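You operate a simulated robot arm through the tools that you are given. There is no shell and no other tool.

The job below is to be done with a simulated two-armed robot. You get a single attempt, and the scene is never put back.

## Task
Pick up the paste jar from the top of the grey side bench with one hand, pass it to the other hand and put it on the top of the test trolley. Set down upright: paste jar.

It is judged by the outcome, as a careful person would: the job done as asked, and still so three seconds after it is handed in. It fails if anything else is knocked over, pushed out of place, dropped, spilled or broken.

## Robot
Two 7-joint arms with two-finger grippers on one trunk, on a base that moves. Base frame: it is fixed to the floor where the robot stands at the start and does not move with it; the origin is under the middle of the robot, x ahead of it, y to its left, z up; the surface under the hand at the start is at about z = 800. Units: mm, degrees, N and s.
The left shoulder is at the start at [60, 123, 970], the right one opposite. With the tool pointing down near the work surface each hand reaches from about 340 to 800 mm from the robot's upright axis, wherever it stands, measured 20 degrees to its own side. Places, roughly: top of the test trolley [-1000, 700, 900]. Payload 1.47 kg a hand.
Tool frame (each hand has its own): the origin (TCP) lies between the finger pads and is the grasp point; the fingertips stand 16 mm ahead of it; z points along the fingers, y is the line along which they close. The gripper opens to 87 mm; its body begins 55 mm behind the TCP.
Orientation is that of the tool frame in the base frame, as a unit quaternion [w, x, y, z]. With the fingers straight down and closing along the base's y, the tool's x points along the base's -x, its y along +y and its z along -z.

## Interface
- The arms move only by the tool servo_tool. It takes "left_deltas", "right_deltas" or both (then of equal length, played together; a hand with none holds still); each is a list that holds one entry, the list of rows, each a list of 7 numbers: the shift along the base's x, y, z in mm, then the turn, a rotation vector about the base's x, y, z in degrees, then the closure, from 0 (fully open) to 1 (shut). In form: [[[x, y, z, rx, ry, rz, grip], ...]]. A call has 1 to 20 rows; each row is the pose to reach, as a shift and turn from the pose commanded when the call began. Each row takes 0.2 s and may step no farther than 50 mm and 8.6 degrees from the row before; otherwise, or with a gripper value out of range, the whole call is refused. Where a pose cannot be reached the arm comes as near as it can. A force on the tool above 40 N (or 10 N above the force at the start of the call, whichever is more), or a blocked arm, ends the call early, and 0.2 s more pass. Each finger travels about 153 mm/s and halts on what it meets, pressing with about 28 N; the grip force reading is that of the motor and also rises with nothing between the fingers. The clock runs only during rows and for 0.2 s after the last one: add rows that repeat a pose to give the fingers time. It gives the time, the measured TCP pose, the force on the tool (base axes), the opening and the grip force at its end, in the units of the frame above (readings bear some noise), with the torque about the TCP (base axes, N m) and any sound that the robot's microphone picked up.
- Cameras (640 x 400 px; columns grow to the right, rows downward): "scene" is now at [97.1, -11.2, 1537.3]; the picture's right is [-0.12, -0.99, 0.00], its down [-0.64, 0.07, -0.76] and it looks along [0.76, -0.09, -0.65] (base axes); focal length 258 px, centre (320, 200). "left" rides on the left gripper at [73, -12, -90] in its tool frame; the picture's right is [0.16, 0.99, 0.00], its down [-0.72, 0.12, -0.68] and it looks along [-0.67, 0.11, 0.73] (tool axes); focal length 247 px, centre (320, 200). "right" rides on the right gripper at [73, 12, -90] in its tool frame; the picture's right is [-0.16, 0.99, 0.00], its down [-0.72, -0.12, -0.68] and it looks along [-0.67, -0.11, 0.73] (tool axes); focal length 247 px, centre (320, 200).
- snapshot(camera): a new picture of that camera. The clock stands still meanwhile.
- raise_lower(by): moves the trunk up (or, below 0, down) by that many mm; the arms and the scene camera ride with it, the base frame stays. It gives what a move gives, with no picture.
- base_move(legs): drives the robot by 1 to 6 legs, each [ahead, left, turn to the left] in mm, mm and degrees, along the robot's own axes; the way and the turn of a leg run together, so that a leg with both is an arc; at most 1500 mm and 180 degrees a leg. The arms and the cameras ride along, it lands a little off, and it stops where it bumps. It gives what a move gives.
- head_to(pan, tilt): turns the head with the scene camera to pan (to the left, within 120 degrees either way) and tilt (down, from -29 to 69), counted from straight ahead of the robot. It gives what a move gives.
- pixel_to_xyz(camera, pixels): for up to 12 pixels [column, row] of the newest picture of that camera ("zoom" is the newest enlarged one), the place [x, y, z] in the base frame of the surface seen there, good to about 3 mm. The clock stands still meanwhile.
- enlarge(camera, box): a new picture of the part [left, top, right, bottom] of that camera's present view, enlarged. The clock stands still meanwhile.
- job_done(): hands the job in; it is judged then, once.

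Open the grippers and draw the arms clear of the work before you hand the job in, unless the task says otherwise.

The tools are called as a command line: name --argument value ..., lists and objects as JSON in quotes. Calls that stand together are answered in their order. servo_tool: Moves the arms, as the interface text tells. Its arguments: {"type":"object","properties":{"left_deltas":{"type":"array"},"right_deltas":{"type":"array"}},"required":[]} The other tools are called the same way: raise_lower (by) moves the trunk up or down; base_move (legs) drives the base; head_to (pan, tilt) turns the head that bears the scene camera; snapshot (camera) takes a picture; pixel_to_xyz (camera, pixels) gives the place of the surface under pixels of a picture; enlarge (camera, box) takes an enlarged picture of a part of a camera's view; job_done () hands the job in.

At the start:

```text
clock: 0.0
left_position: [590.6, 195.6, 1077.4]
left_tcp_rot: [0.0, 0.001, 1.0, 0.001]
left_wrist_force: [0.4, -0.6, 0.6]
left_ft_torque: [0.02, 0.01, -0.03]
left_width: 86.9
left_gripper_force: 0.1
right_position: [416.3, -204.9, 1075.7]
right_tcp_rot: [0.0, 0.001, 1.0, 0.0]
right_wrist_force: [1.3, -0.5, 0.7]
right_ft_torque: [-0.02, -0.01, 0.01]
right_width: 86.9
right_gripper_force: 0.1
trunk travel left (down, up): [-125.0, 105.0]
robot x, y, heading: [-4.0, -0.3, 0.1]
head pan, tilt (commanded): [-6.6, 40.3]
```

scene: 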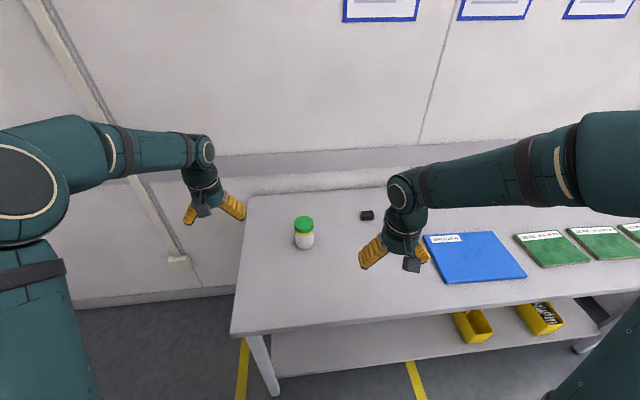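
right: 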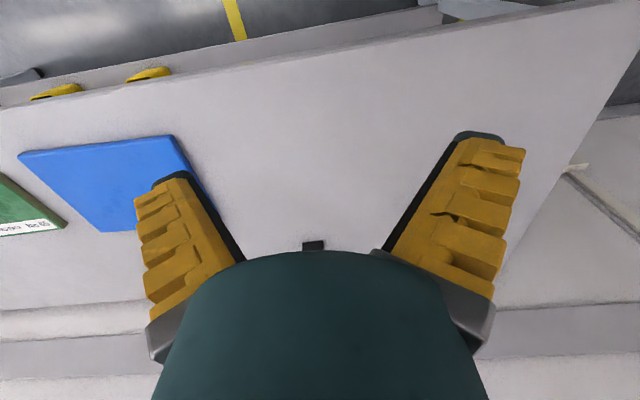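
left: 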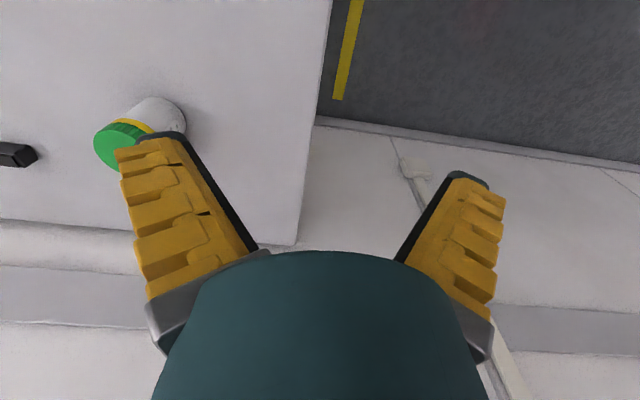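

The scene picture shows a jar with a green lid at about (304, 232) on a grey bench; I check its place and the bench edges, and take an enlarged look to be sure it is the paste jar.

enlarge --camera "scene" --box '[240, 180, 400, 280]'

pixel_to_xyz --camera "scene" --pixels '[[304, 224], [304, 232], [304, 243], [304, 255], [367, 215], [250, 210], [234, 330], [400, 318], [260, 260], [320, 280]]'

```text
4.00 times, centred on (320, 230) of scene
```

zoom: 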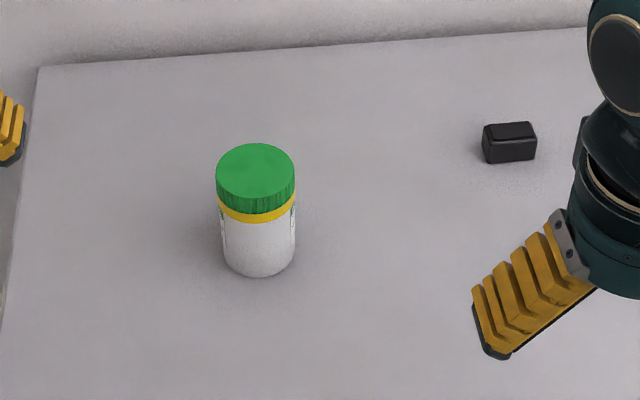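

```text
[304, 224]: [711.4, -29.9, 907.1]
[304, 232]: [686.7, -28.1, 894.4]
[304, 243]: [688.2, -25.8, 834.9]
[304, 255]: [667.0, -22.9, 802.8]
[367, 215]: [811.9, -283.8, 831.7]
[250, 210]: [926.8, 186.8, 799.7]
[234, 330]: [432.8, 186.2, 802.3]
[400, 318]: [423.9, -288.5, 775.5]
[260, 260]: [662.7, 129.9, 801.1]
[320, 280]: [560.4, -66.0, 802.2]
```

The zoom shows the jar: green lid with a yellow band and a white body at about (255, 210). I measure its outline in the zoom picture.

pixel_to_xyz --camera "zoom" --pixels '[[255, 148], [255, 172], [255, 190], [220, 172], [290, 172], [255, 205], [255, 216], [255, 230], [255, 268], [228, 240], [290, 240], [255, 285]]'

head_to --pan 118 --tilt 30

snapshot --camera "scene"

```text
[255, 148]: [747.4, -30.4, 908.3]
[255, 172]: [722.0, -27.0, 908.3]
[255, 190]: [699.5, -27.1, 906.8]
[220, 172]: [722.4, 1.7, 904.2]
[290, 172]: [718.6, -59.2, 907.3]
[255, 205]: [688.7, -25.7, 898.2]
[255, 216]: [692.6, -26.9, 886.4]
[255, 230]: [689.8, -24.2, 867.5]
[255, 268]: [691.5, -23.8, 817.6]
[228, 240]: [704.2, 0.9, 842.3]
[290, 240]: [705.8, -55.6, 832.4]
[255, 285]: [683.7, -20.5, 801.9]
```

```text
clock: 2.0
left_position: [590.6, 197.2, 1076.6]
left_tcp_rot: [0.0, 0.0, 1.0, 0.0]
left_wrist_force: [-0.3, -0.2, 0.4]
left_ft_torque: [-0.01, -0.02, -0.01]
left_width: 87.1
left_gripper_force: 0.1
right_position: [416.9, -205.6, 1075.1]
right_tcp_rot: [0.0, 0.0, 1.0, 0.001]
right_wrist_force: [0.7, -0.4, 0.2]
right_ft_torque: [0.0, 0.02, -0.01]
right_width: 86.9
right_gripper_force: 0.0
trunk travel left (down, up): [-125.0, 105.0]
robot x, y, heading: [-0.4, -2.2, -0.1]
head pan, tilt (commanded): [118.0, 30.0]
```

```text
taken
```

scene: 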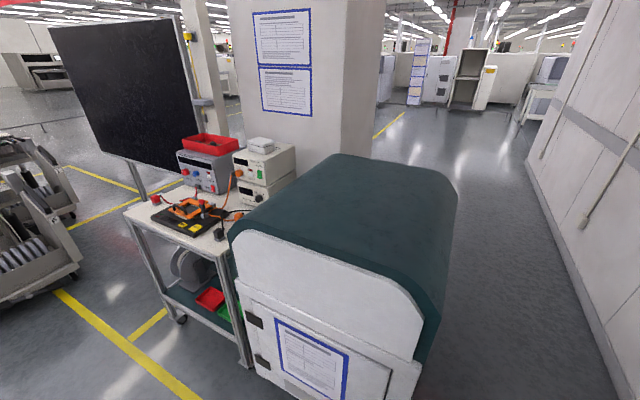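

The trolley with instruments stands at about (195, 210), next to a large green-topped cabinet at (340, 270). I enlarge the trolley top and measure it.

enlarge --camera "scene" --box '[110, 120, 310, 245]'

pixel_to_xyz --camera "scene" --pixels '[[130, 212], [160, 190], [215, 244], [240, 220], [176, 188], [200, 212], [215, 232], [300, 145], [240, 230], [430, 330], [340, 155], [455, 190]]'

```text
3.20 times, centred on (210, 182) of scene
```

zoom: 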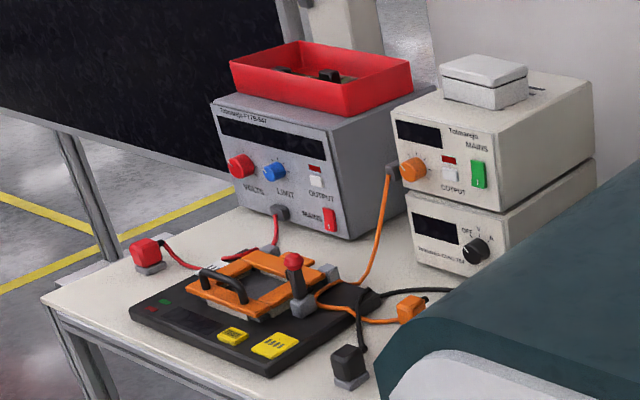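

```text
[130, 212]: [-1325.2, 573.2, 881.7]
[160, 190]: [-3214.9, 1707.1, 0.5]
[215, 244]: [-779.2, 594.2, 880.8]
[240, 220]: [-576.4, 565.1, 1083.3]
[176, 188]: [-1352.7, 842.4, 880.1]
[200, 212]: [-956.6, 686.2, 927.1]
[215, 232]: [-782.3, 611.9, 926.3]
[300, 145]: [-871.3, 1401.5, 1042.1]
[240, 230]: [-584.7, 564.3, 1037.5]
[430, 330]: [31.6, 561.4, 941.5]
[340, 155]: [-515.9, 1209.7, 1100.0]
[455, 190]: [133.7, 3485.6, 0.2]
```

The jar is about 58 mm wide and 108 mm tall, centred near (719, -28) on the bench. Before picking it up I look round to the right and behind, so I know what is free for driving.

pixel_to_xyz --camera "scene" --pixels '[[60, 290], [75, 215], [30, 290], [140, 340], [70, 390], [150, 300], [245, 365], [260, 375], [180, 318], [145, 180], [380, 300], [20, 380]]'

head_to --pan -118 --tilt 30

snapshot --camera "scene"

```text
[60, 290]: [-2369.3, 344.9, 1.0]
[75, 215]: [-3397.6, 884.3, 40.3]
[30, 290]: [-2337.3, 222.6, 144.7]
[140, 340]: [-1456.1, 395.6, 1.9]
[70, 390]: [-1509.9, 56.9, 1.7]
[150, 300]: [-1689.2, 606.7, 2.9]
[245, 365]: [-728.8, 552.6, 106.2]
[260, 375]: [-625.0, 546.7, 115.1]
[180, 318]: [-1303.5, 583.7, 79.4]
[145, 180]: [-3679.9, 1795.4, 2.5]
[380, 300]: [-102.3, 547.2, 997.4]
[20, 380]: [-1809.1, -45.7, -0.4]
```

```text
clock: 5.4
left_position: [591.3, 197.0, 1077.5]
left_tcp_rot: [0.0, 0.0, 1.0, 0.0]
left_wrist_force: [1.8, 0.2, 0.5]
left_ft_torque: [-0.01, 0.0, 0.0]
left_width: 87.1
left_gripper_force: 0.0
right_position: [417.4, -206.6, 1074.9]
right_tcp_rot: [-0.001, 0.0, 1.0, 0.0]
right_wrist_force: [0.6, -0.3, 0.7]
right_ft_torque: [-0.01, -0.04, 0.01]
right_width: 87.2
right_gripper_force: 0.1
trunk travel left (down, up): [-125.0, 105.0]
robot x, y, heading: [-0.0, 1.1, -0.1]
head pan, tilt (commanded): [-118.0, 30.0]
```

```text
taken
```

scene: 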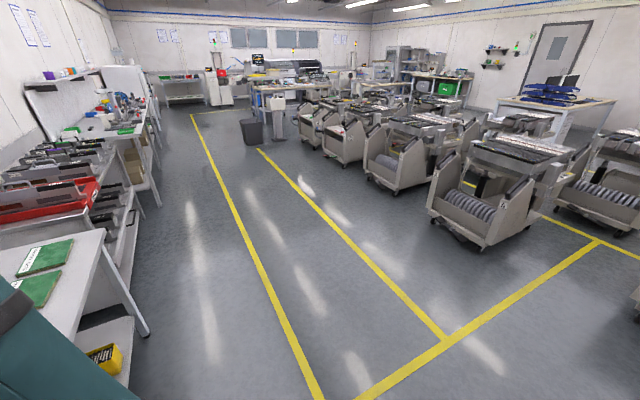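

The floor to the right and behind looks clear as far as the reel carts at about (480, 200) and (635, 290). I measure those carts to know the limits.

pixel_to_xyz --camera "scene" --pixels '[[480, 248], [435, 215], [620, 235], [637, 310], [637, 285], [440, 340], [600, 240], [320, 395], [560, 395], [560, 205]]'

head_to --pan 0 --tilt 45

snapshot --camera "scene"

```text
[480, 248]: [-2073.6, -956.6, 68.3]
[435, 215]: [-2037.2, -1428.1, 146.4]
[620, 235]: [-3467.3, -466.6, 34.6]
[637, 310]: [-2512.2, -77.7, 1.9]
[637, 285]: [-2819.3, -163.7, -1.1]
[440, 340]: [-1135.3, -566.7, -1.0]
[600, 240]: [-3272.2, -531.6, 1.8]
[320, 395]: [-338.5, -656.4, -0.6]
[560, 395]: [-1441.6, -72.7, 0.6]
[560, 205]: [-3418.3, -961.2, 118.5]
```

```text
clock: 7.4
left_position: [592.1, 197.3, 1077.4]
left_tcp_rot: [0.0, 0.0, 1.0, 0.0]
left_wrist_force: [0.9, 1.0, 0.1]
left_ft_torque: [0.02, 0.0, -0.01]
left_width: 86.7
left_gripper_force: 0.0
right_position: [417.2, -204.8, 1074.0]
right_tcp_rot: [0.0, 0.0, 1.0, 0.0]
right_wrist_force: [-1.2, 0.5, -0.2]
right_ft_torque: [0.06, 0.01, -0.01]
right_width: 87.2
right_gripper_force: 0.1
trunk travel left (down, up): [-125.0, 105.0]
robot x, y, heading: [-1.4, -0.7, 0.0]
head pan, tilt (commanded): [0.0, 45.0]
```

```text
taken
```

scene: 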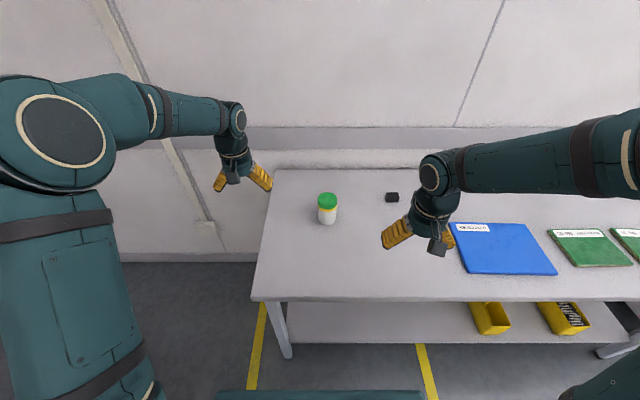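

The free area is clear and the jar is at (327, 207). I plan a near-horizontal side grasp of the lower body with the left hand (camera side up), leaving the lid for the right hand from above; first I turn the left hand +90° about the vertical, in free air.

servo_tool --left_deltas '[[[0, 0, 0, 0, 0, 8.2, 0], [0, 0, 0, 0, 0, 16.4, 0], [0, 0, 0, 0, 0, 24.5, 0], [0, 0, 0, 0, 0, 32.7, 0], [0, 0, 0, 0, 0, 40.9, 0], [0, 0, 0, 0, 0, 49.1, 0], [0, 0, 0, 0, 0, 57.3, 0], [0, 0, 0, 0, 0, 65.5, 0], [0, 0, 0, 0, 0, 73.6, 0], [0, 0, 0, 0, 0, 81.8, 0], [0, 0, 0, 0, 0, 90, 0], [0, 0, 0, 0, 0, 90, 0]]]'

snapshot --camera "scene"

```text
clock: 10.0
left_position: [590.9, 196.0, 1077.2]
left_tcp_rot: [0.001, -0.707, 0.707, 0.001]
left_wrist_force: [0.0, 0.4, 0.1]
left_ft_torque: [-0.01, -0.02, -0.01]
left_width: 86.9
left_gripper_force: 0.0
right_position: [416.4, -205.1, 1075.1]
right_tcp_rot: [0.0, -0.001, 1.0, 0.0]
right_wrist_force: [0.5, -0.8, 1.2]
right_ft_torque: [-0.01, -0.02, -0.01]
right_width: 87.1
right_gripper_force: 0.0
trunk travel left (down, up): [-125.0, 105.0]
robot x, y, heading: [0.7, 1.0, -0.2]
head pan, tilt (commanded): [0.0, 45.0]
```

```text
taken
```

scene: 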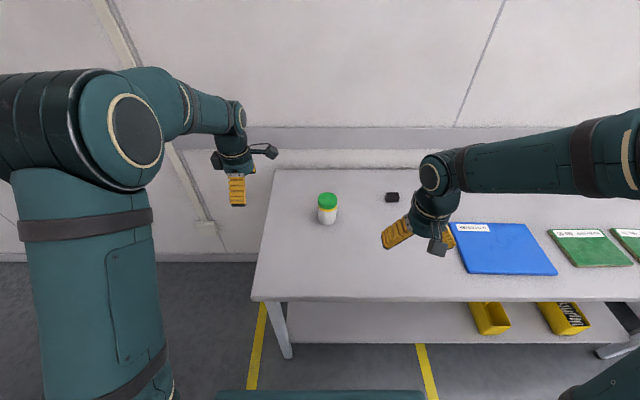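

The yaw was reached, and the hand's camera now points to the jar side at about (268, 150). Next I tilt the left hand about X so that the fingers point to the right (-Y), 12° below horizontal.

servo_tool --left_deltas '[[[0, 0, 0, -7.8, 0, 0, 0], [0, 0, 0, -15.6, 0, 0, 0], [0, 0, 0, -23.4, 0, 0, 0], [0, 0, 0, -31.2, 0, 0, 0], [0, 0, 0, -39, 0, 0, 0], [0, 0, 0, -46.8, 0, 0, 0], [0, 0, 0, -54.6, 0, 0, 0], [0, 0, 0, -62.4, 0, 0, 0], [0, 0, 0, -70.2, 0, 0, 0], [0, 0, 0, -78, 0, 0, 0], [0, 0, 0, -78, 0, 0, 0]]]'

snapshot --camera "scene"

snapshot --camera "left"

```text
clock: 12.4
left_position: [591.8, 197.3, 1076.6]
left_tcp_rot: [-0.446, -0.549, 0.549, -0.445]
left_wrist_force: [-0.1, -0.2, 0.5]
left_ft_torque: [0.03, -0.02, -0.02]
left_width: 87.0
left_gripper_force: 0.0
right_position: [417.1, -206.5, 1075.1]
right_tcp_rot: [0.0, 0.001, 1.0, 0.001]
right_wrist_force: [0.4, 0.3, 0.5]
right_ft_torque: [-0.01, -0.01, 0.02]
right_width: 87.0
right_gripper_force: 0.0
trunk travel left (down, up): [-125.0, 105.0]
robot x, y, heading: [0.4, -0.9, -0.1]
head pan, tilt (commanded): [0.0, 45.0]
```

```text
taken
```

scene: 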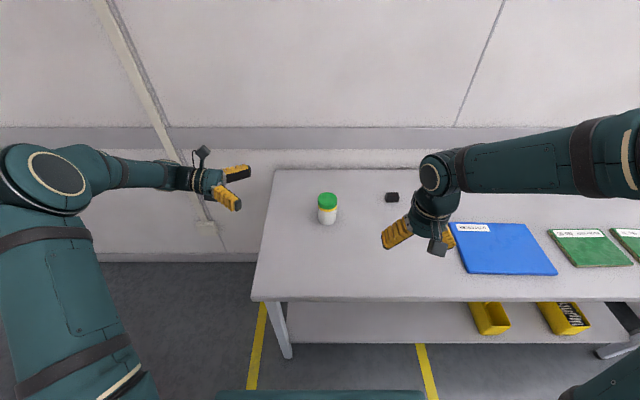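

```text
taken
```

left: 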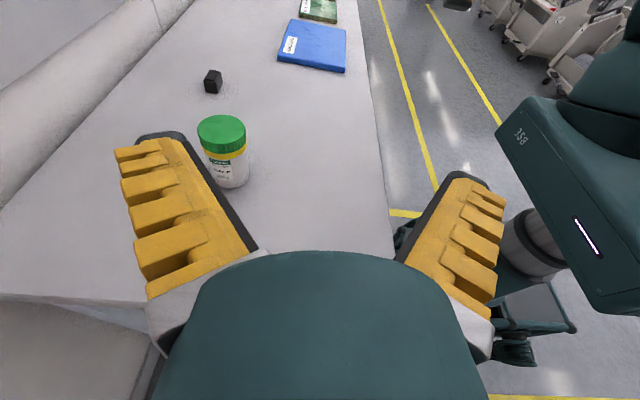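

The left hand now points right with its camera on top, and the left picture shows the jar at (225, 150) in front. I measure the jar and the gripper body from these pictures before approaching.

pixel_to_xyz --camera "left" --pixels '[[222, 130], [203, 130], [242, 130], [222, 150], [228, 158], [230, 170], [230, 180], [216, 175], [245, 172], [230, 188], [235, 205], [212, 90]]'

enlarge --camera "scene" --box '[150, 130, 350, 255]'

pixel_to_xyz --camera "zoom" --pixels '[[230, 205], [220, 170], [170, 75], [150, 155], [140, 190], [120, 150], [270, 205], [280, 130], [565, 206], [540, 206], [590, 206], [565, 270]]'

```text
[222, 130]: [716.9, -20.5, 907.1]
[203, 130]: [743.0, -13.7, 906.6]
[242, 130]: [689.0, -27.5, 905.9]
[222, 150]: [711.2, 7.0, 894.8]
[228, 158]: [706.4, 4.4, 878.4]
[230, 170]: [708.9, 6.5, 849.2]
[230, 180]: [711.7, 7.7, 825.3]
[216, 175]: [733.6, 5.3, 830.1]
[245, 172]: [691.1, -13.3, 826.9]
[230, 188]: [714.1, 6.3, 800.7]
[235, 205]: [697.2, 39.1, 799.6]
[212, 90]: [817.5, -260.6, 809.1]
```

```text
3.20 times, centred on (250, 192) of scene
```

zoom: 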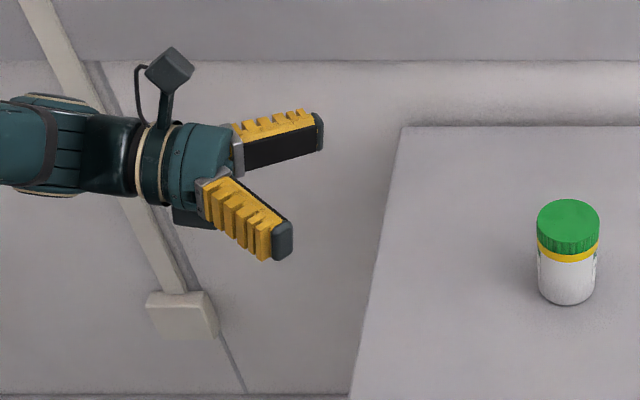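

```text
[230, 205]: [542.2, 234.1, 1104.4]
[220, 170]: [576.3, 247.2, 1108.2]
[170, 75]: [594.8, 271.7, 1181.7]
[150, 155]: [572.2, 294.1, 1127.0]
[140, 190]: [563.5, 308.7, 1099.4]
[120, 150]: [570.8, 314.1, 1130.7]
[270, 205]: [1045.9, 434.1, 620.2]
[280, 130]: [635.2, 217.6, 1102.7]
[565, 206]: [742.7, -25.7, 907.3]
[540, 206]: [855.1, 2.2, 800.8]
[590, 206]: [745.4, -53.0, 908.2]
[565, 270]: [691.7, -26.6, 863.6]
```

The wrist body is about 32 mm in radius near (572, 294, 1127), with a dark part under the palm at zoom (195, 217). I check that part's extent, then move the left hand towards a pre-grasp place beside the jar, still well above the bench.

pixel_to_xyz --camera "zoom" --pixels '[[190, 218], [178, 212], [208, 226], [196, 180], [245, 235], [285, 250], [262, 248], [240, 160], [315, 130]]'

servo_tool --left_deltas '[[[26, -15, -25, 0, 0, 0, 0], [52, -30, -50, 0, 0, 0, 0], [78, -45, -75, 0, 0, 0, 0], [104, -60, -100, 0, 0, 0, 0], [128, -75, -125, 0, 0, 0, 0], [128, -75, -125, 0, 0, 0, 0]]]'

snapshot --camera "scene"

snapshot --camera "left"

```text
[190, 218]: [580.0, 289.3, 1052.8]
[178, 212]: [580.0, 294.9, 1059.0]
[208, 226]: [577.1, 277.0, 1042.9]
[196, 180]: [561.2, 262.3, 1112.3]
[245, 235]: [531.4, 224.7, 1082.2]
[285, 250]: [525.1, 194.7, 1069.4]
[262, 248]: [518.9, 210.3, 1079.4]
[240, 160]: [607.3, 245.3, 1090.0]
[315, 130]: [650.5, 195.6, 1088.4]
```

```text
clock: 13.8
left_position: [715.1, 125.2, 953.2]
left_tcp_rot: [-0.445, -0.549, 0.55, -0.445]
left_wrist_force: [-0.3, -0.4, -0.2]
left_ft_torque: [0.0, -0.02, 0.03]
left_width: 87.0
left_gripper_force: 0.0
right_position: [416.1, -205.5, 1075.9]
right_tcp_rot: [0.0, 0.0, 1.0, -0.001]
right_wrist_force: [-0.3, -0.4, -0.2]
right_ft_torque: [0.02, 0.0, 0.0]
right_width: 86.9
right_gripper_force: 0.0
trunk travel left (down, up): [-125.0, 105.0]
robot x, y, heading: [2.6, 2.2, -0.1]
head pan, tilt (commanded): [0.0, 45.0]
```

```text
taken
```

scene: 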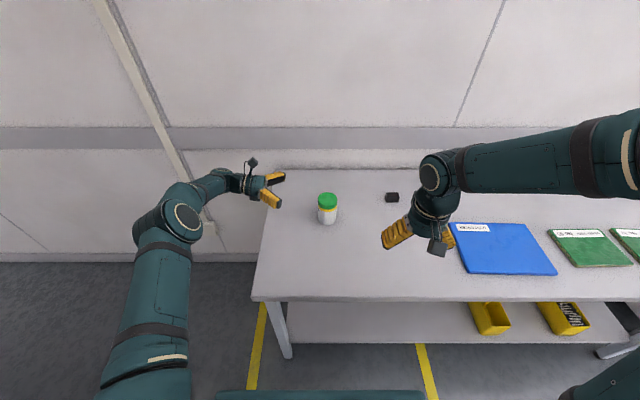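

```text
taken
```

left: 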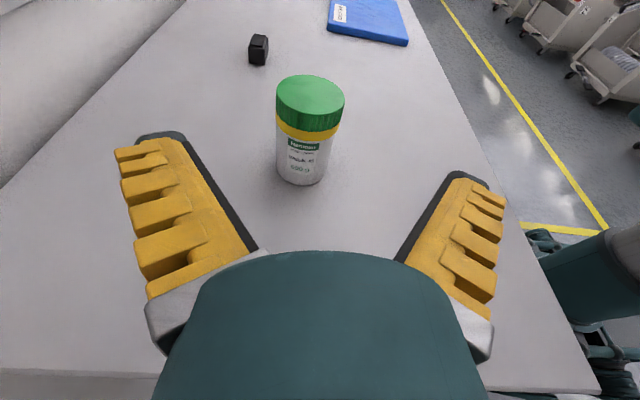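

The jar is now in front of the left hand at (308, 130) in its picture, label and all. A block under the palm reached about 37 mm below the TCP height, so I will grip at z ≈ 855 (53 mm above the bench); I check the jar's place again and the underside of the gripper.

pixel_to_xyz --camera "left" --pixels '[[310, 95], [280, 95], [340, 95], [310, 78], [310, 112], [310, 122], [304, 145], [303, 165], [280, 150], [328, 150], [303, 190], [258, 45]]'

enlarge --camera "scene" --box '[180, 140, 340, 240]'

```text
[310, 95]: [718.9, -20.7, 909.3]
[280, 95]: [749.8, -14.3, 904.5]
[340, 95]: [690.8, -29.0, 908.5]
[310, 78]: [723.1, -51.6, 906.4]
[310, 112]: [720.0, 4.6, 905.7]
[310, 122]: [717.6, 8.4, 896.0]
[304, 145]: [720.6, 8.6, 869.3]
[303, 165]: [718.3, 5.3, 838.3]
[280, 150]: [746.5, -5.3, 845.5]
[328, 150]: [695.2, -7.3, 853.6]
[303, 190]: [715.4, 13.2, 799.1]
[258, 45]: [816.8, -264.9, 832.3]
```

```text
4.00 times, centred on (260, 190) of scene
```

zoom: 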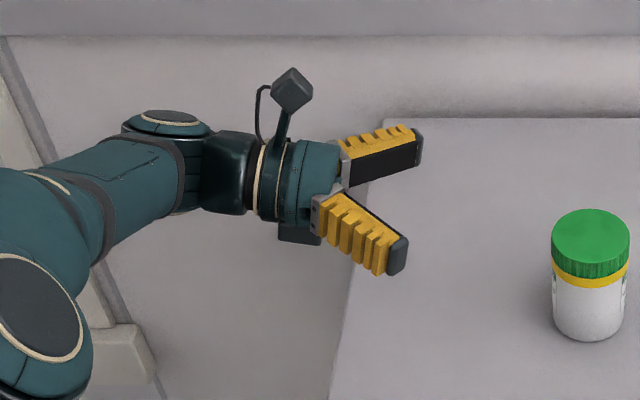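

The jar's centre is at about (719, -22), lid top 908 and bench 800. I lower the left hand beside the jar to z ≈ 856, keeping about 70 mm between the fingertips and the jar.

servo_tool --left_deltas '[[[0, -6, -25, 0, 0, 0, 0], [0, -12, -50, 0, 0, 0, 0], [0, -18, -75, 0, 0, 0, 0], [0, -25, -97, 0, 0, 0, 0], [0, -25, -97, 0, 0, 0, 0], [0, -25, -97, 0, 0, 0, 0]]]'

enlarge --camera "scene" --box '[180, 140, 340, 240]'

snapshot --camera "left"

```text
clock: 15.2
left_position: [717.0, 98.7, 855.0]
left_tcp_rot: [0.444, 0.55, -0.549, 0.445]
left_wrist_force: [0.6, -0.6, -0.4]
left_ft_torque: [0.02, 0.01, -0.02]
left_width: 87.0
left_gripper_force: 0.1
right_position: [416.9, -204.4, 1074.6]
right_tcp_rot: [0.001, 0.0, 1.0, 0.0]
right_wrist_force: [-0.2, -1.4, -0.6]
right_ft_torque: [-0.01, -0.02, -0.03]
right_width: 87.1
right_gripper_force: 0.1
trunk travel left (down, up): [-125.0, 105.0]
robot x, y, heading: [-2.8, -1.8, -0.1]
head pan, tilt (commanded): [0.0, 45.0]
```

```text
4.00 times, centred on (260, 190) of scene
```

zoom: 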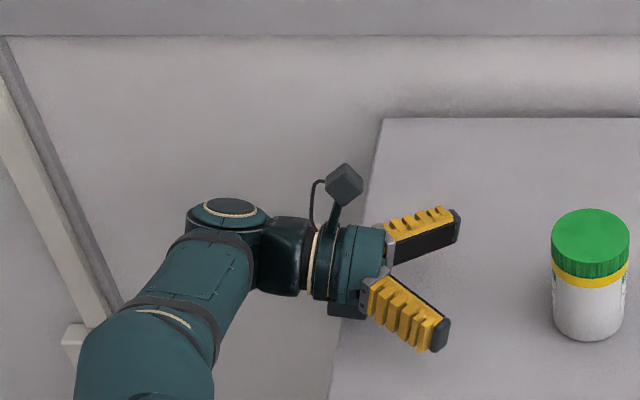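

```text
taken
```

left: 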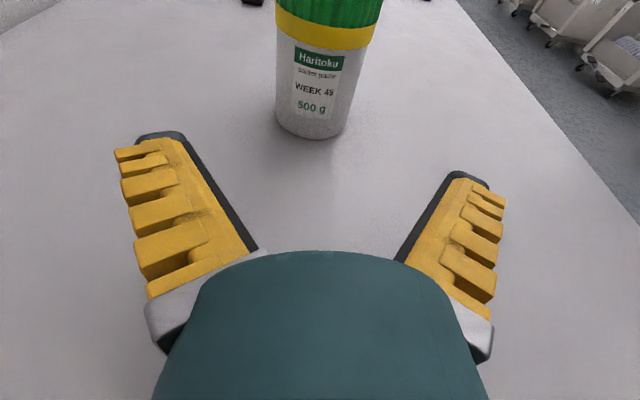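

The hand is beside the jar with no contact force, and the label (500 g solder paste) is in view at (315, 80). I check the heights of the forearm and the block under the palm relative to the bench before advancing over it.

pixel_to_xyz --camera "zoom" --pixels '[[345, 310], [335, 312], [362, 312], [280, 285], [260, 285], [210, 350], [230, 300], [200, 390], [150, 390], [180, 270], [235, 207], [440, 340]]'

pixel_to_xyz --camera "left" --pixels '[[320, 60], [318, 100], [316, 120], [290, 100], [345, 100], [325, 36], [316, 138], [316, 160], [284, 100], [352, 100]]'

```text
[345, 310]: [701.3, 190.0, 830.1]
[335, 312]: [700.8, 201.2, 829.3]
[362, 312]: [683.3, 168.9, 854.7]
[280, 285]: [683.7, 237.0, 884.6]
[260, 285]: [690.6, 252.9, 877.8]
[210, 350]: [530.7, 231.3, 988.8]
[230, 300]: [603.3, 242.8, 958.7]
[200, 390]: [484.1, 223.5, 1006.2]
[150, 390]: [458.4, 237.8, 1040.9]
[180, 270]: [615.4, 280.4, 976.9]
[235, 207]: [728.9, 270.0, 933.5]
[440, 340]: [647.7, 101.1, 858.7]
```

```text
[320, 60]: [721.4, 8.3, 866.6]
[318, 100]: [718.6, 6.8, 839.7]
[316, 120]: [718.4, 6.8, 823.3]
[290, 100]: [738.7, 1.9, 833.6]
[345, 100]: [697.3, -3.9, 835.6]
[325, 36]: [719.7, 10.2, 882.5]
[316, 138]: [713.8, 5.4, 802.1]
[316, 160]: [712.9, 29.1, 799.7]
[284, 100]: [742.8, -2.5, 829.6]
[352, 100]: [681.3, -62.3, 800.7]
```

Forearm is at z ≥ 958 and the palm block at about 829, so all is above the bench (800); the jar axis is at (719, -22). I advance the open fingers around the jar body, to TCP y ≈ -18.

servo_tool --left_deltas '[[[2, -25, 0, 0, 0, 0, 0], [2, -50, 0, 0, 0, 0, 0], [2, -75, 0, 0, 0, 0, 0], [2, -97, 0, 0, 0, 0, 0], [2, -115, 0, 0, 0, 0, 0], [2, -115, 0, 0, 0, 0, 0]]]'

enlarge --camera "scene" --box '[220, 140, 380, 240]'

snapshot --camera "left"

```text
clock: 16.6
left_position: [723.5, -18.5, 854.7]
left_tcp_rot: [-0.445, -0.549, 0.55, -0.445]
left_wrist_force: [1.0, -0.3, 0.8]
left_ft_torque: [-0.02, 0.01, 0.01]
left_width: 87.1
left_gripper_force: 0.0
right_position: [417.7, -205.3, 1075.3]
right_tcp_rot: [0.0, -0.001, 1.0, 0.0]
right_wrist_force: [-0.8, 0.4, -0.2]
right_ft_torque: [0.0, -0.01, 0.01]
right_width: 87.2
right_gripper_force: 0.0
trunk travel left (down, up): [-125.0, 105.0]
robot x, y, heading: [1.3, -0.4, 0.1]
head pan, tilt (commanded): [0.0, 45.0]
```

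```text
4.00 times, centred on (300, 190) of scene
```

zoom: 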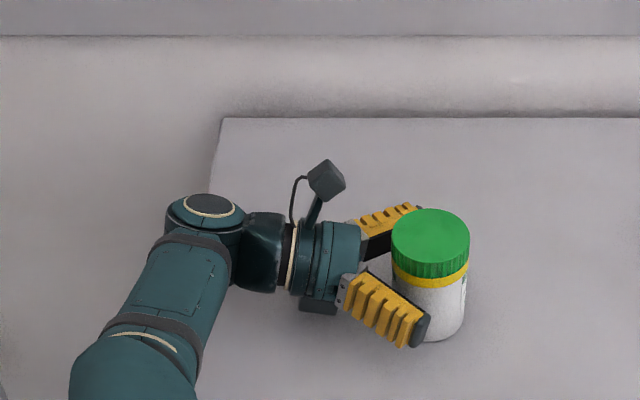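

```text
taken
```

left: 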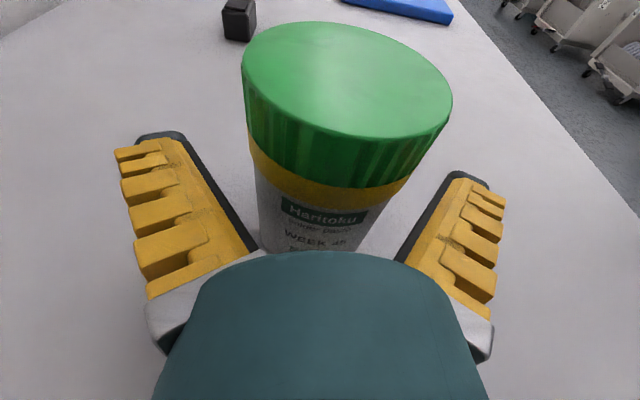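

The jar stands between the two fingers (scene zoom (430, 270)), with space on both sides and no force. I close the left gripper and give it time.

servo_tool --left_deltas '[[[0, 0, 0, 0, 0, 0, 0.4], [0, 0, 0, 0, 0, 0, 1], [0, 0, 0, 0, 0, 0, 1], [0, 0, 0, 0, 0, 0, 1]]]'

enlarge --camera "scene" --box '[220, 140, 380, 240]'

snapshot --camera "left"

```text
clock: 17.6
left_position: [722.0, -18.4, 854.9]
left_tcp_rot: [0.444, 0.55, -0.55, 0.445]
left_wrist_force: [-1.3, -1.0, -0.5]
left_ft_torque: [-0.02, -0.07, 0.0]
left_width: 60.8
left_gripper_force: 28.4
right_position: [415.4, -205.2, 1073.9]
right_tcp_rot: [0.0, 0.0, 1.0, 0.0]
right_wrist_force: [-0.6, -0.1, 0.2]
right_ft_torque: [0.01, -0.01, 0.02]
right_width: 87.2
right_gripper_force: 0.0
trunk travel left (down, up): [-125.0, 105.0]
robot x, y, heading: [-0.5, 1.6, -0.1]
head pan, tilt (commanded): [0.0, 45.0]
```

```text
4.00 times, centred on (300, 190) of scene
```

zoom: 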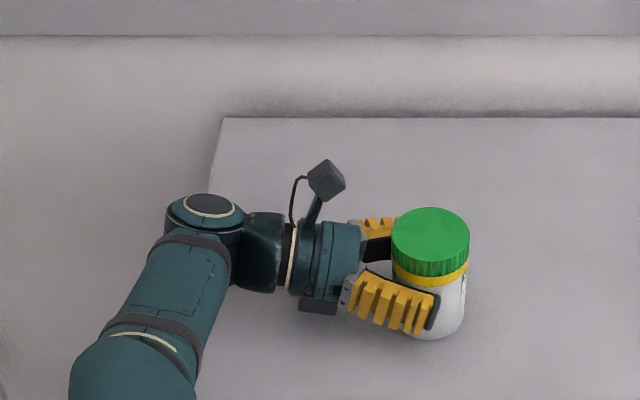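

```text
taken
```

left: 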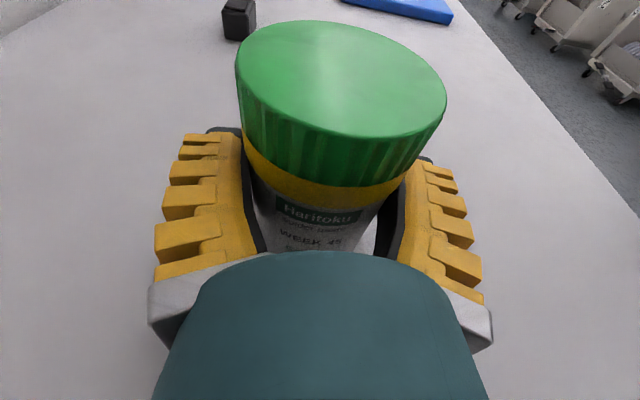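

The grip closed at 60.8 mm with 28.4 N, on the jar's white body. I lift gently, first 20 mm then up to 90 mm, and check that it hangs upright.

servo_tool --left_deltas '[[[0, 0, 6, 0, 0, 0, 1], [0, 0, 14, 0, 0, 0, 1], [0, 0, 26, 0, 0, 0, 1], [0, 0, 42, 0, 0, 0, 1], [0, 0, 60, 0, 0, 0, 1], [0, 0, 78, 0, 0, 0, 1], [0, 0, 90, 0, 0, 0, 1], [0, 0, 90, 0, 0, 0, 1]]]'

snapshot --camera "scene"

snapshot --camera "left"

```text
clock: 19.4
left_position: [745.3, -19.1, 939.8]
left_tcp_rot: [0.445, 0.55, -0.549, 0.445]
left_wrist_force: [0.3, -0.6, -4.9]
left_ft_torque: [0.04, 0.0, -0.02]
left_width: 60.8
left_gripper_force: 27.9
left hand out of reach, approached as far as the arm can: row 2, 3, 4, 5, 6, 7, 8
right_position: [417.7, -206.1, 1074.4]
right_tcp_rot: [0.0, 0.0, 1.0, -0.001]
right_wrist_force: [0.3, -0.4, 0.0]
right_ft_torque: [0.02, 0.0, 0.02]
right_width: 86.9
right_gripper_force: 0.1
trunk travel left (down, up): [-125.0, 105.0]
robot x, y, heading: [-3.2, -1.0, -0.0]
head pan, tilt (commanded): [0.0, 45.0]
```

```text
taken
```

scene: 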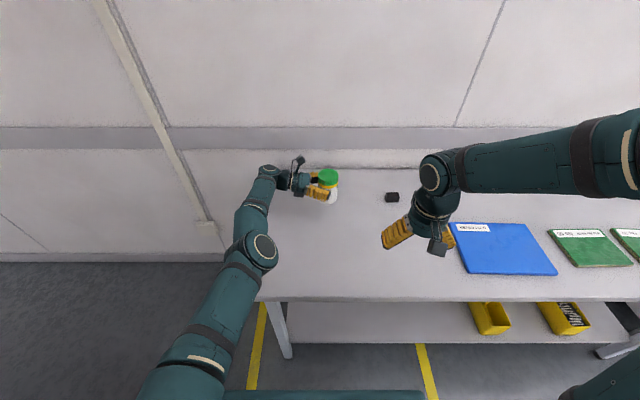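

```text
taken
```

left: 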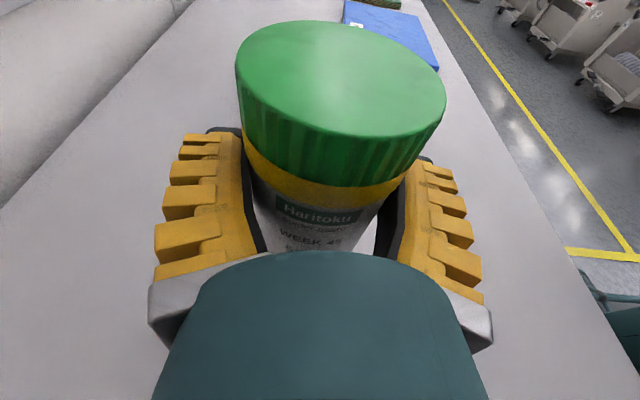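

The jar is lifted (load ≈ 4.9 N, bottom clear), but the arm reported reach trouble and drifted to x = 745. I bring the hand back towards the robot and left in small steps and watch the reach.

servo_tool --left_deltas '[[[-20, 6, 5, 0, 0, 0, 1], [-45, 15, 10, 0, 0, 0, 1], [-70, 25, 15, 0, 0, 0, 1], [-95, 35, 20, 0, 0, 0, 1], [-95, 35, 20, 0, 0, 0, 1]]]'

snapshot --camera "scene"

```text
clock: 20.6
left_position: [746.1, 12.6, 939.5]
left_tcp_rot: [-0.446, -0.549, 0.55, -0.444]
left_wrist_force: [0.3, 0.5, -5.0]
left_ft_torque: [0.05, -0.02, -0.01]
left_width: 60.6
left_gripper_force: 28.0
left hand out of reach, approached as far as the arm can: row 1, 2, 3, 4, 5
right_position: [417.1, -205.6, 1074.2]
right_tcp_rot: [0.0, 0.0, 1.0, 0.001]
right_wrist_force: [1.0, -0.1, -1.2]
right_ft_torque: [0.06, -0.03, -0.02]
right_width: 87.3
right_gripper_force: 0.0
trunk travel left (down, up): [-125.0, 105.0]
robot x, y, heading: [-1.6, 1.7, 0.1]
head pan, tilt (commanded): [0.0, 45.0]
```

```text
taken
```

scene: 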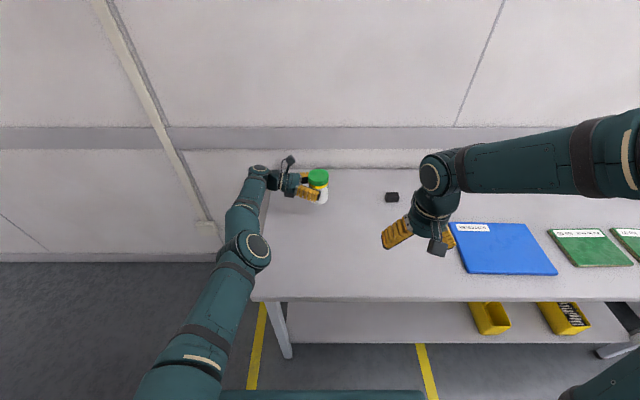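

Only y followed; x stays at 746, so some joint limit binds while the hand is this far inward. I back out in +y towards the region that was reachable before (y ≈ 125).

servo_tool --left_deltas '[[[0, 25, 0, 0, 0, 0, 1], [0, 50, 0, 0, 0, 0, 1], [0, 75, 0, 0, 0, 0, 1], [0, 100, 0, 0, 0, 0, 1], [0, 110, 0, 0, 0, 0, 1], [0, 110, 0, 0, 0, 0, 1]]]'

snapshot --camera "scene"

```text
clock: 22.0
left_position: [734.5, 128.9, 940.6]
left_tcp_rot: [-0.445, -0.55, 0.55, -0.444]
left_wrist_force: [-0.1, 0.4, -4.8]
left_ft_torque: [0.09, 0.01, -0.04]
left_width: 60.8
left_gripper_force: 28.1
left hand out of reach, approached as far as the arm can: row 4, 5, 6
right_position: [417.6, -205.6, 1075.1]
right_tcp_rot: [0.0, 0.0, 1.0, 0.0]
right_wrist_force: [0.6, -0.4, 0.0]
right_ft_torque: [-0.02, -0.03, 0.0]
right_width: 86.7
right_gripper_force: 0.0
trunk travel left (down, up): [-125.0, 105.0]
robot x, y, heading: [1.6, -3.7, 0.1]
head pan, tilt (commanded): [0.0, 45.0]
```

```text
taken
```

scene: 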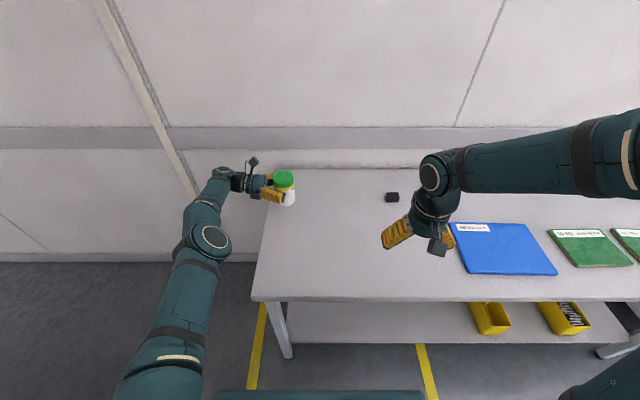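

The hand is now at (734, 129, 941) with the jar secure. I retrace towards the earlier reachable place near (660, 160, 1000).

servo_tool --left_deltas '[[[-15, 8, 12, 0, 0, 0, 1], [-30, 16, 24, 0, 0, 0, 1], [-45, 24, 36, 0, 0, 0, 1], [-60, 32, 48, 0, 0, 0, 1], [-75, 40, 60, 0, 0, 0, 1], [-75, 40, 60, 0, 0, 0, 1]]]'

snapshot --camera "scene"

```text
clock: 23.4
left_position: [661.1, 166.5, 999.9]
left_tcp_rot: [0.445, 0.55, -0.549, 0.444]
left_wrist_force: [-0.3, 0.5, -5.1]
left_ft_torque: [0.05, 0.0, -0.01]
left_width: 60.6
left_gripper_force: 27.9
right_position: [417.8, -205.0, 1074.1]
right_tcp_rot: [0.0, -0.001, 1.0, 0.0]
right_wrist_force: [0.2, 0.0, -0.3]
right_ft_torque: [-0.02, -0.02, 0.0]
right_width: 87.0
right_gripper_force: 0.1
trunk travel left (down, up): [-125.0, 105.0]
robot x, y, heading: [-0.6, 3.0, 0.2]
head pan, tilt (commanded): [0.0, 45.0]
```

```text
taken
```

scene: 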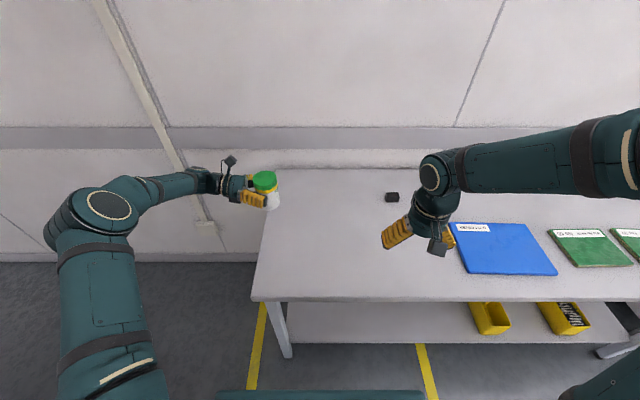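

Now the arm follows fully: (661, 167, 1000), jar held upright at (264, 185). I bring the jar inward to about (590, 110, 1000) for the handover, watching the reach report.

servo_tool --left_deltas '[[[-18, -14, 0, 0, 0, 0, 1], [-36, -28, 0, 0, 0, 0, 1], [-54, -42, 0, 0, 0, 0, 1], [-72, -56, 0, 0, 0, 0, 1], [-72, -56, 0, 0, 0, 0, 1]]]'

snapshot --camera "scene"

snapshot --camera "right"

```text
clock: 24.6
left_position: [588.0, 112.4, 1000.2]
left_tcp_rot: [-0.446, -0.549, 0.55, -0.445]
left_wrist_force: [0.2, -0.3, -5.6]
left_ft_torque: [0.05, 0.01, -0.02]
left_width: 60.4
left_gripper_force: 27.7
right_position: [416.4, -205.2, 1074.4]
right_tcp_rot: [0.001, 0.0, 1.0, -0.001]
right_wrist_force: [0.5, 0.4, 0.0]
right_ft_torque: [0.01, -0.04, -0.01]
right_width: 86.9
right_gripper_force: 0.1
trunk travel left (down, up): [-125.0, 105.0]
robot x, y, heading: [1.8, -1.5, -0.2]
head pan, tilt (commanded): [0.0, 45.0]
```

```text
taken
```

scene: 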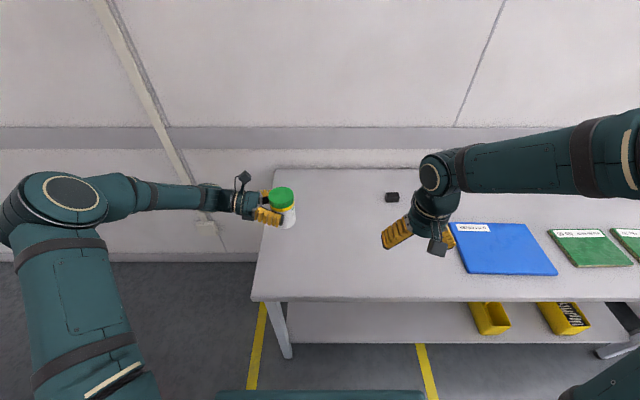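

```text
taken
```

right: 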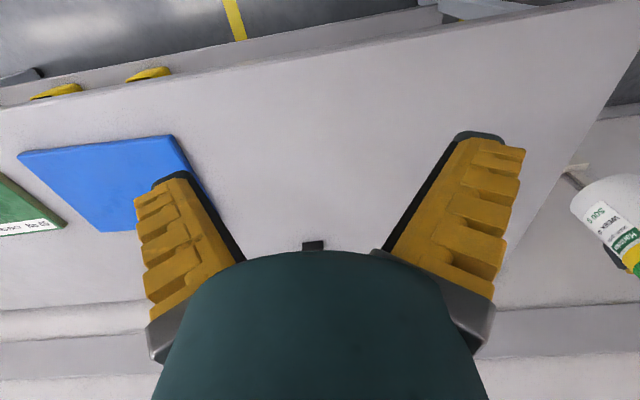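

Reached (588, 112, 1000) with no complaint. I bring the jar a bit further inward, to about y = 50, so that the right hand can reach it easily.

servo_tool --left_deltas '[[[-5, -15, 0, 0, 0, 0, 1], [-10, -30, 0, 0, 0, 0, 1], [-15, -45, 0, 0, 0, 0, 1], [-20, -60, 0, 0, 0, 0, 1], [-20, -60, 0, 0, 0, 0, 1]]]'

snapshot --camera "scene"

```text
clock: 25.8
left_position: [567.9, 52.9, 1001.5]
left_tcp_rot: [0.444, 0.55, -0.55, 0.445]
left_wrist_force: [0.2, 0.3, -5.8]
left_ft_torque: [0.02, 0.0, 0.01]
left_width: 60.4
left_gripper_force: 27.0
right_position: [416.2, -205.4, 1074.8]
right_tcp_rot: [0.0, 0.0, 1.0, 0.001]
right_wrist_force: [0.4, 0.6, 0.1]
right_ft_torque: [0.01, 0.04, 0.01]
right_width: 87.0
right_gripper_force: 0.1
trunk travel left (down, up): [-125.0, 105.0]
robot x, y, heading: [0.1, -2.7, -0.2]
head pan, tilt (commanded): [0.0, 45.0]
```

```text
taken
```

scene: 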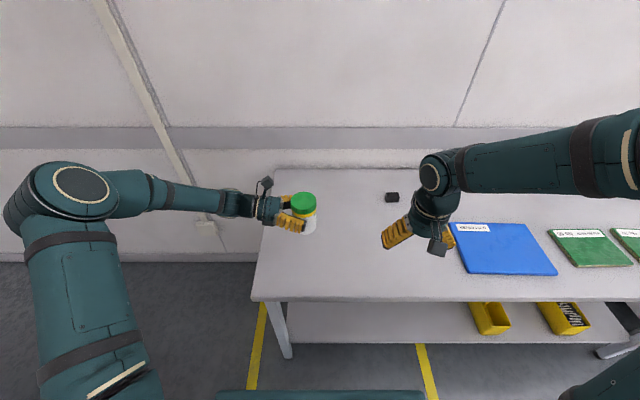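

The jar is at about (567, 49) with lid top near z = 1055, gripped by the left hand without reach trouble. Next I raise the right hand by 100 mm and turn it +90° about the vertical, so its fingers close along X with its camera on the far side from the left hand.

servo_tool --right_deltas '[[[0, 0, 10, 0, 0, 8.2, 0], [0, 0, 20, 0, 0, 16.4, 0], [0, 0, 30, 0, 0, 24.5, 0], [0, 0, 40, 0, 0, 32.7, 0], [0, 0, 50, 0, 0, 40.9, 0], [0, 0, 60, 0, 0, 49.1, 0], [0, 0, 70, 0, 0, 57.3, 0], [0, 0, 80, 0, 0, 65.5, 0], [0, 0, 90, 0, 0, 73.6, 0], [0, 0, 100, 0, 0, 81.8, 0], [0, 0, 100, 0, 0, 90, 0], [0, 0, 100, 0, 0, 90, 0]]]'

snapshot --camera "scene"

enlarge --camera "scene" --box '[230, 150, 390, 250]'

```text
clock: 28.4
left_position: [567.9, 52.8, 1001.5]
left_tcp_rot: [0.445, 0.55, -0.549, 0.445]
left_wrist_force: [0.8, 0.5, -6.1]
left_ft_torque: [0.07, 0.0, 0.02]
left_width: 60.4
left_gripper_force: 27.6
right_position: [418.4, -205.6, 1175.3]
right_tcp_rot: [-0.001, 0.709, -0.706, 0.0]
right_wrist_force: [0.2, -0.6, 0.1]
right_ft_torque: [-0.01, -0.02, 0.02]
right_width: 86.7
right_gripper_force: 0.0
trunk travel left (down, up): [-125.0, 105.0]
robot x, y, heading: [-2.2, 0.7, 0.1]
head pan, tilt (commanded): [0.0, 45.0]
```

```text
taken
```

scene: 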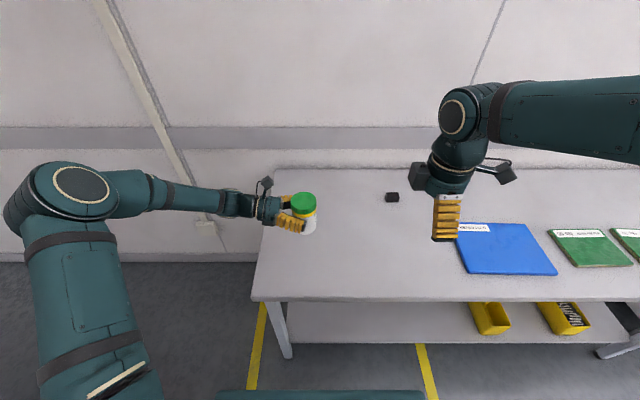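

```text
4.00 times, centred on (310, 200) of scene
```

zoom: 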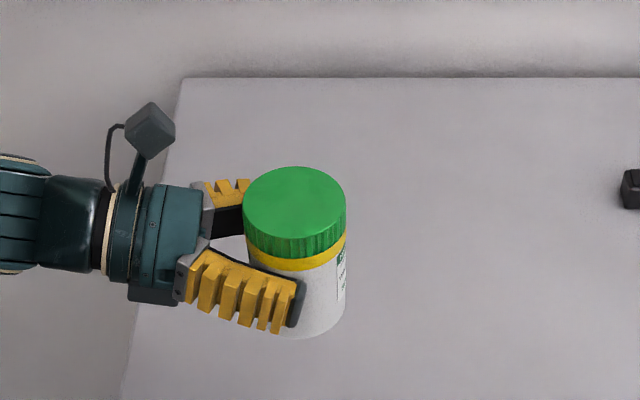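

The right hand has turned; its block is at (420, 178) and camera at (505, 170). I measure the lid, the left fingers' upper edges, the left camera's top and the right hand's block to plan the clearances.

pixel_to_xyz --camera "zoom" --pixels '[[295, 205], [248, 205], [342, 205], [295, 172], [295, 235], [295, 250], [240, 268], [285, 285], [150, 112], [165, 140], [210, 260], [300, 262]]'

pixel_to_xyz --camera "scene" --pixels '[[420, 178], [412, 166], [412, 188], [428, 190], [430, 168], [445, 205], [445, 238], [505, 172], [515, 178], [440, 170], [460, 160]]'

```text
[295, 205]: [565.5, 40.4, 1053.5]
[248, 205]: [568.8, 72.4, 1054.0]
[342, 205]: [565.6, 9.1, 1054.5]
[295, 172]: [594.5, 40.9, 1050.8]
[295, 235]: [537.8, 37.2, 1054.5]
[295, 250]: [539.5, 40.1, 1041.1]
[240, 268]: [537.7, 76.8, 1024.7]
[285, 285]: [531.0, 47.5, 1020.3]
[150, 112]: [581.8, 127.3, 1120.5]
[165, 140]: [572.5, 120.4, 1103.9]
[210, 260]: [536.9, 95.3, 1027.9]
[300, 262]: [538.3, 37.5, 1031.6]
```

```text
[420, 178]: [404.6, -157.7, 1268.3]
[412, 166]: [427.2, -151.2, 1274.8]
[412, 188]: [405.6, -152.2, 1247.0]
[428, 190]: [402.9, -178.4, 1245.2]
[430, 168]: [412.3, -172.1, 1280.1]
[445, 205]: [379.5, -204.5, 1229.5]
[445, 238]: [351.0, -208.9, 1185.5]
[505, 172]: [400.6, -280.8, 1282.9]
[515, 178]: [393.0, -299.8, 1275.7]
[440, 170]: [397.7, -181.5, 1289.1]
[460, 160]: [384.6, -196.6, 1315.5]
```

Lid: centre about (566, 43), top 1054; the left fingers' top edge is at about 1020–1024, the left camera top at 1120 (y ≥ 115). I move the right hand above the jar at z ≈ 1175, leaning its wrist 8° away from the left hand for extra clearance.

servo_tool --right_deltas '[[[20, 34, 0, 2, 0, 0, 0], [40, 68, 0, 4, 0, 0, 0], [60, 102, 0, 6, 0, 0, 0], [80, 136, 0, 8, 0, 0, 0], [100, 170, 0, 8, 0, 0, 0], [120, 204, 0, 8, 0, 0, 0], [135, 228, 0, 8, 0, 0, 0], [148, 248, 0, 8, 0, 0, 0], [148, 248, 0, 8, 0, 0, 0]]]'

snapshot --camera "scene"

snapshot --camera "right"

snapshot --camera "left"

```text
clock: 30.4
left_position: [567.6, 51.0, 1001.6]
left_tcp_rot: [-0.445, -0.549, 0.549, -0.445]
left_wrist_force: [-1.1, -1.1, -5.6]
left_ft_torque: [0.06, -0.04, -0.01]
left_width: 60.6
left_gripper_force: 28.2
right_position: [566.7, 43.7, 1172.4]
right_tcp_rot: [0.049, -0.705, 0.705, 0.049]
right_wrist_force: [0.5, -0.1, -1.1]
right_ft_torque: [0.02, 0.0, -0.03]
right_width: 87.1
right_gripper_force: 0.0
trunk travel left (down, up): [-125.0, 105.0]
robot x, y, heading: [-2.8, -1.4, -0.3]
head pan, tilt (commanded): [0.0, 45.0]
```

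```text
taken
```

scene: 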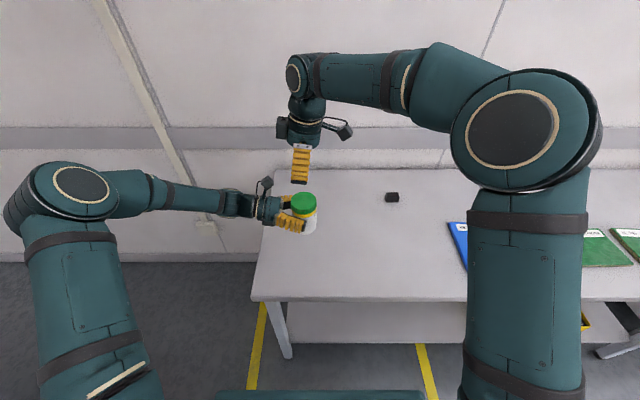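

```text
taken
```

right: 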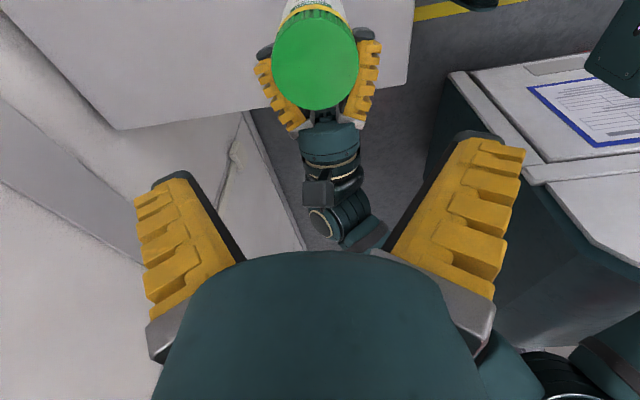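

```text
taken
```

left: 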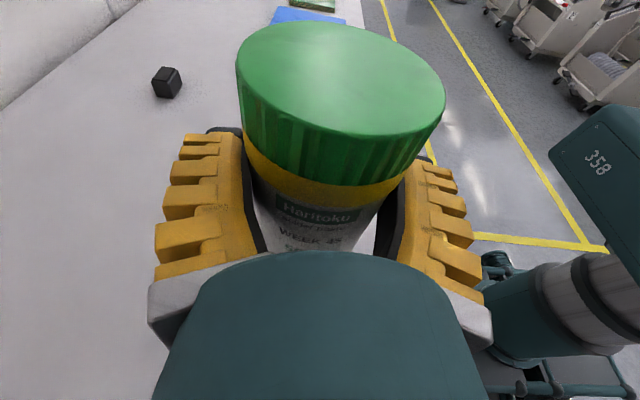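

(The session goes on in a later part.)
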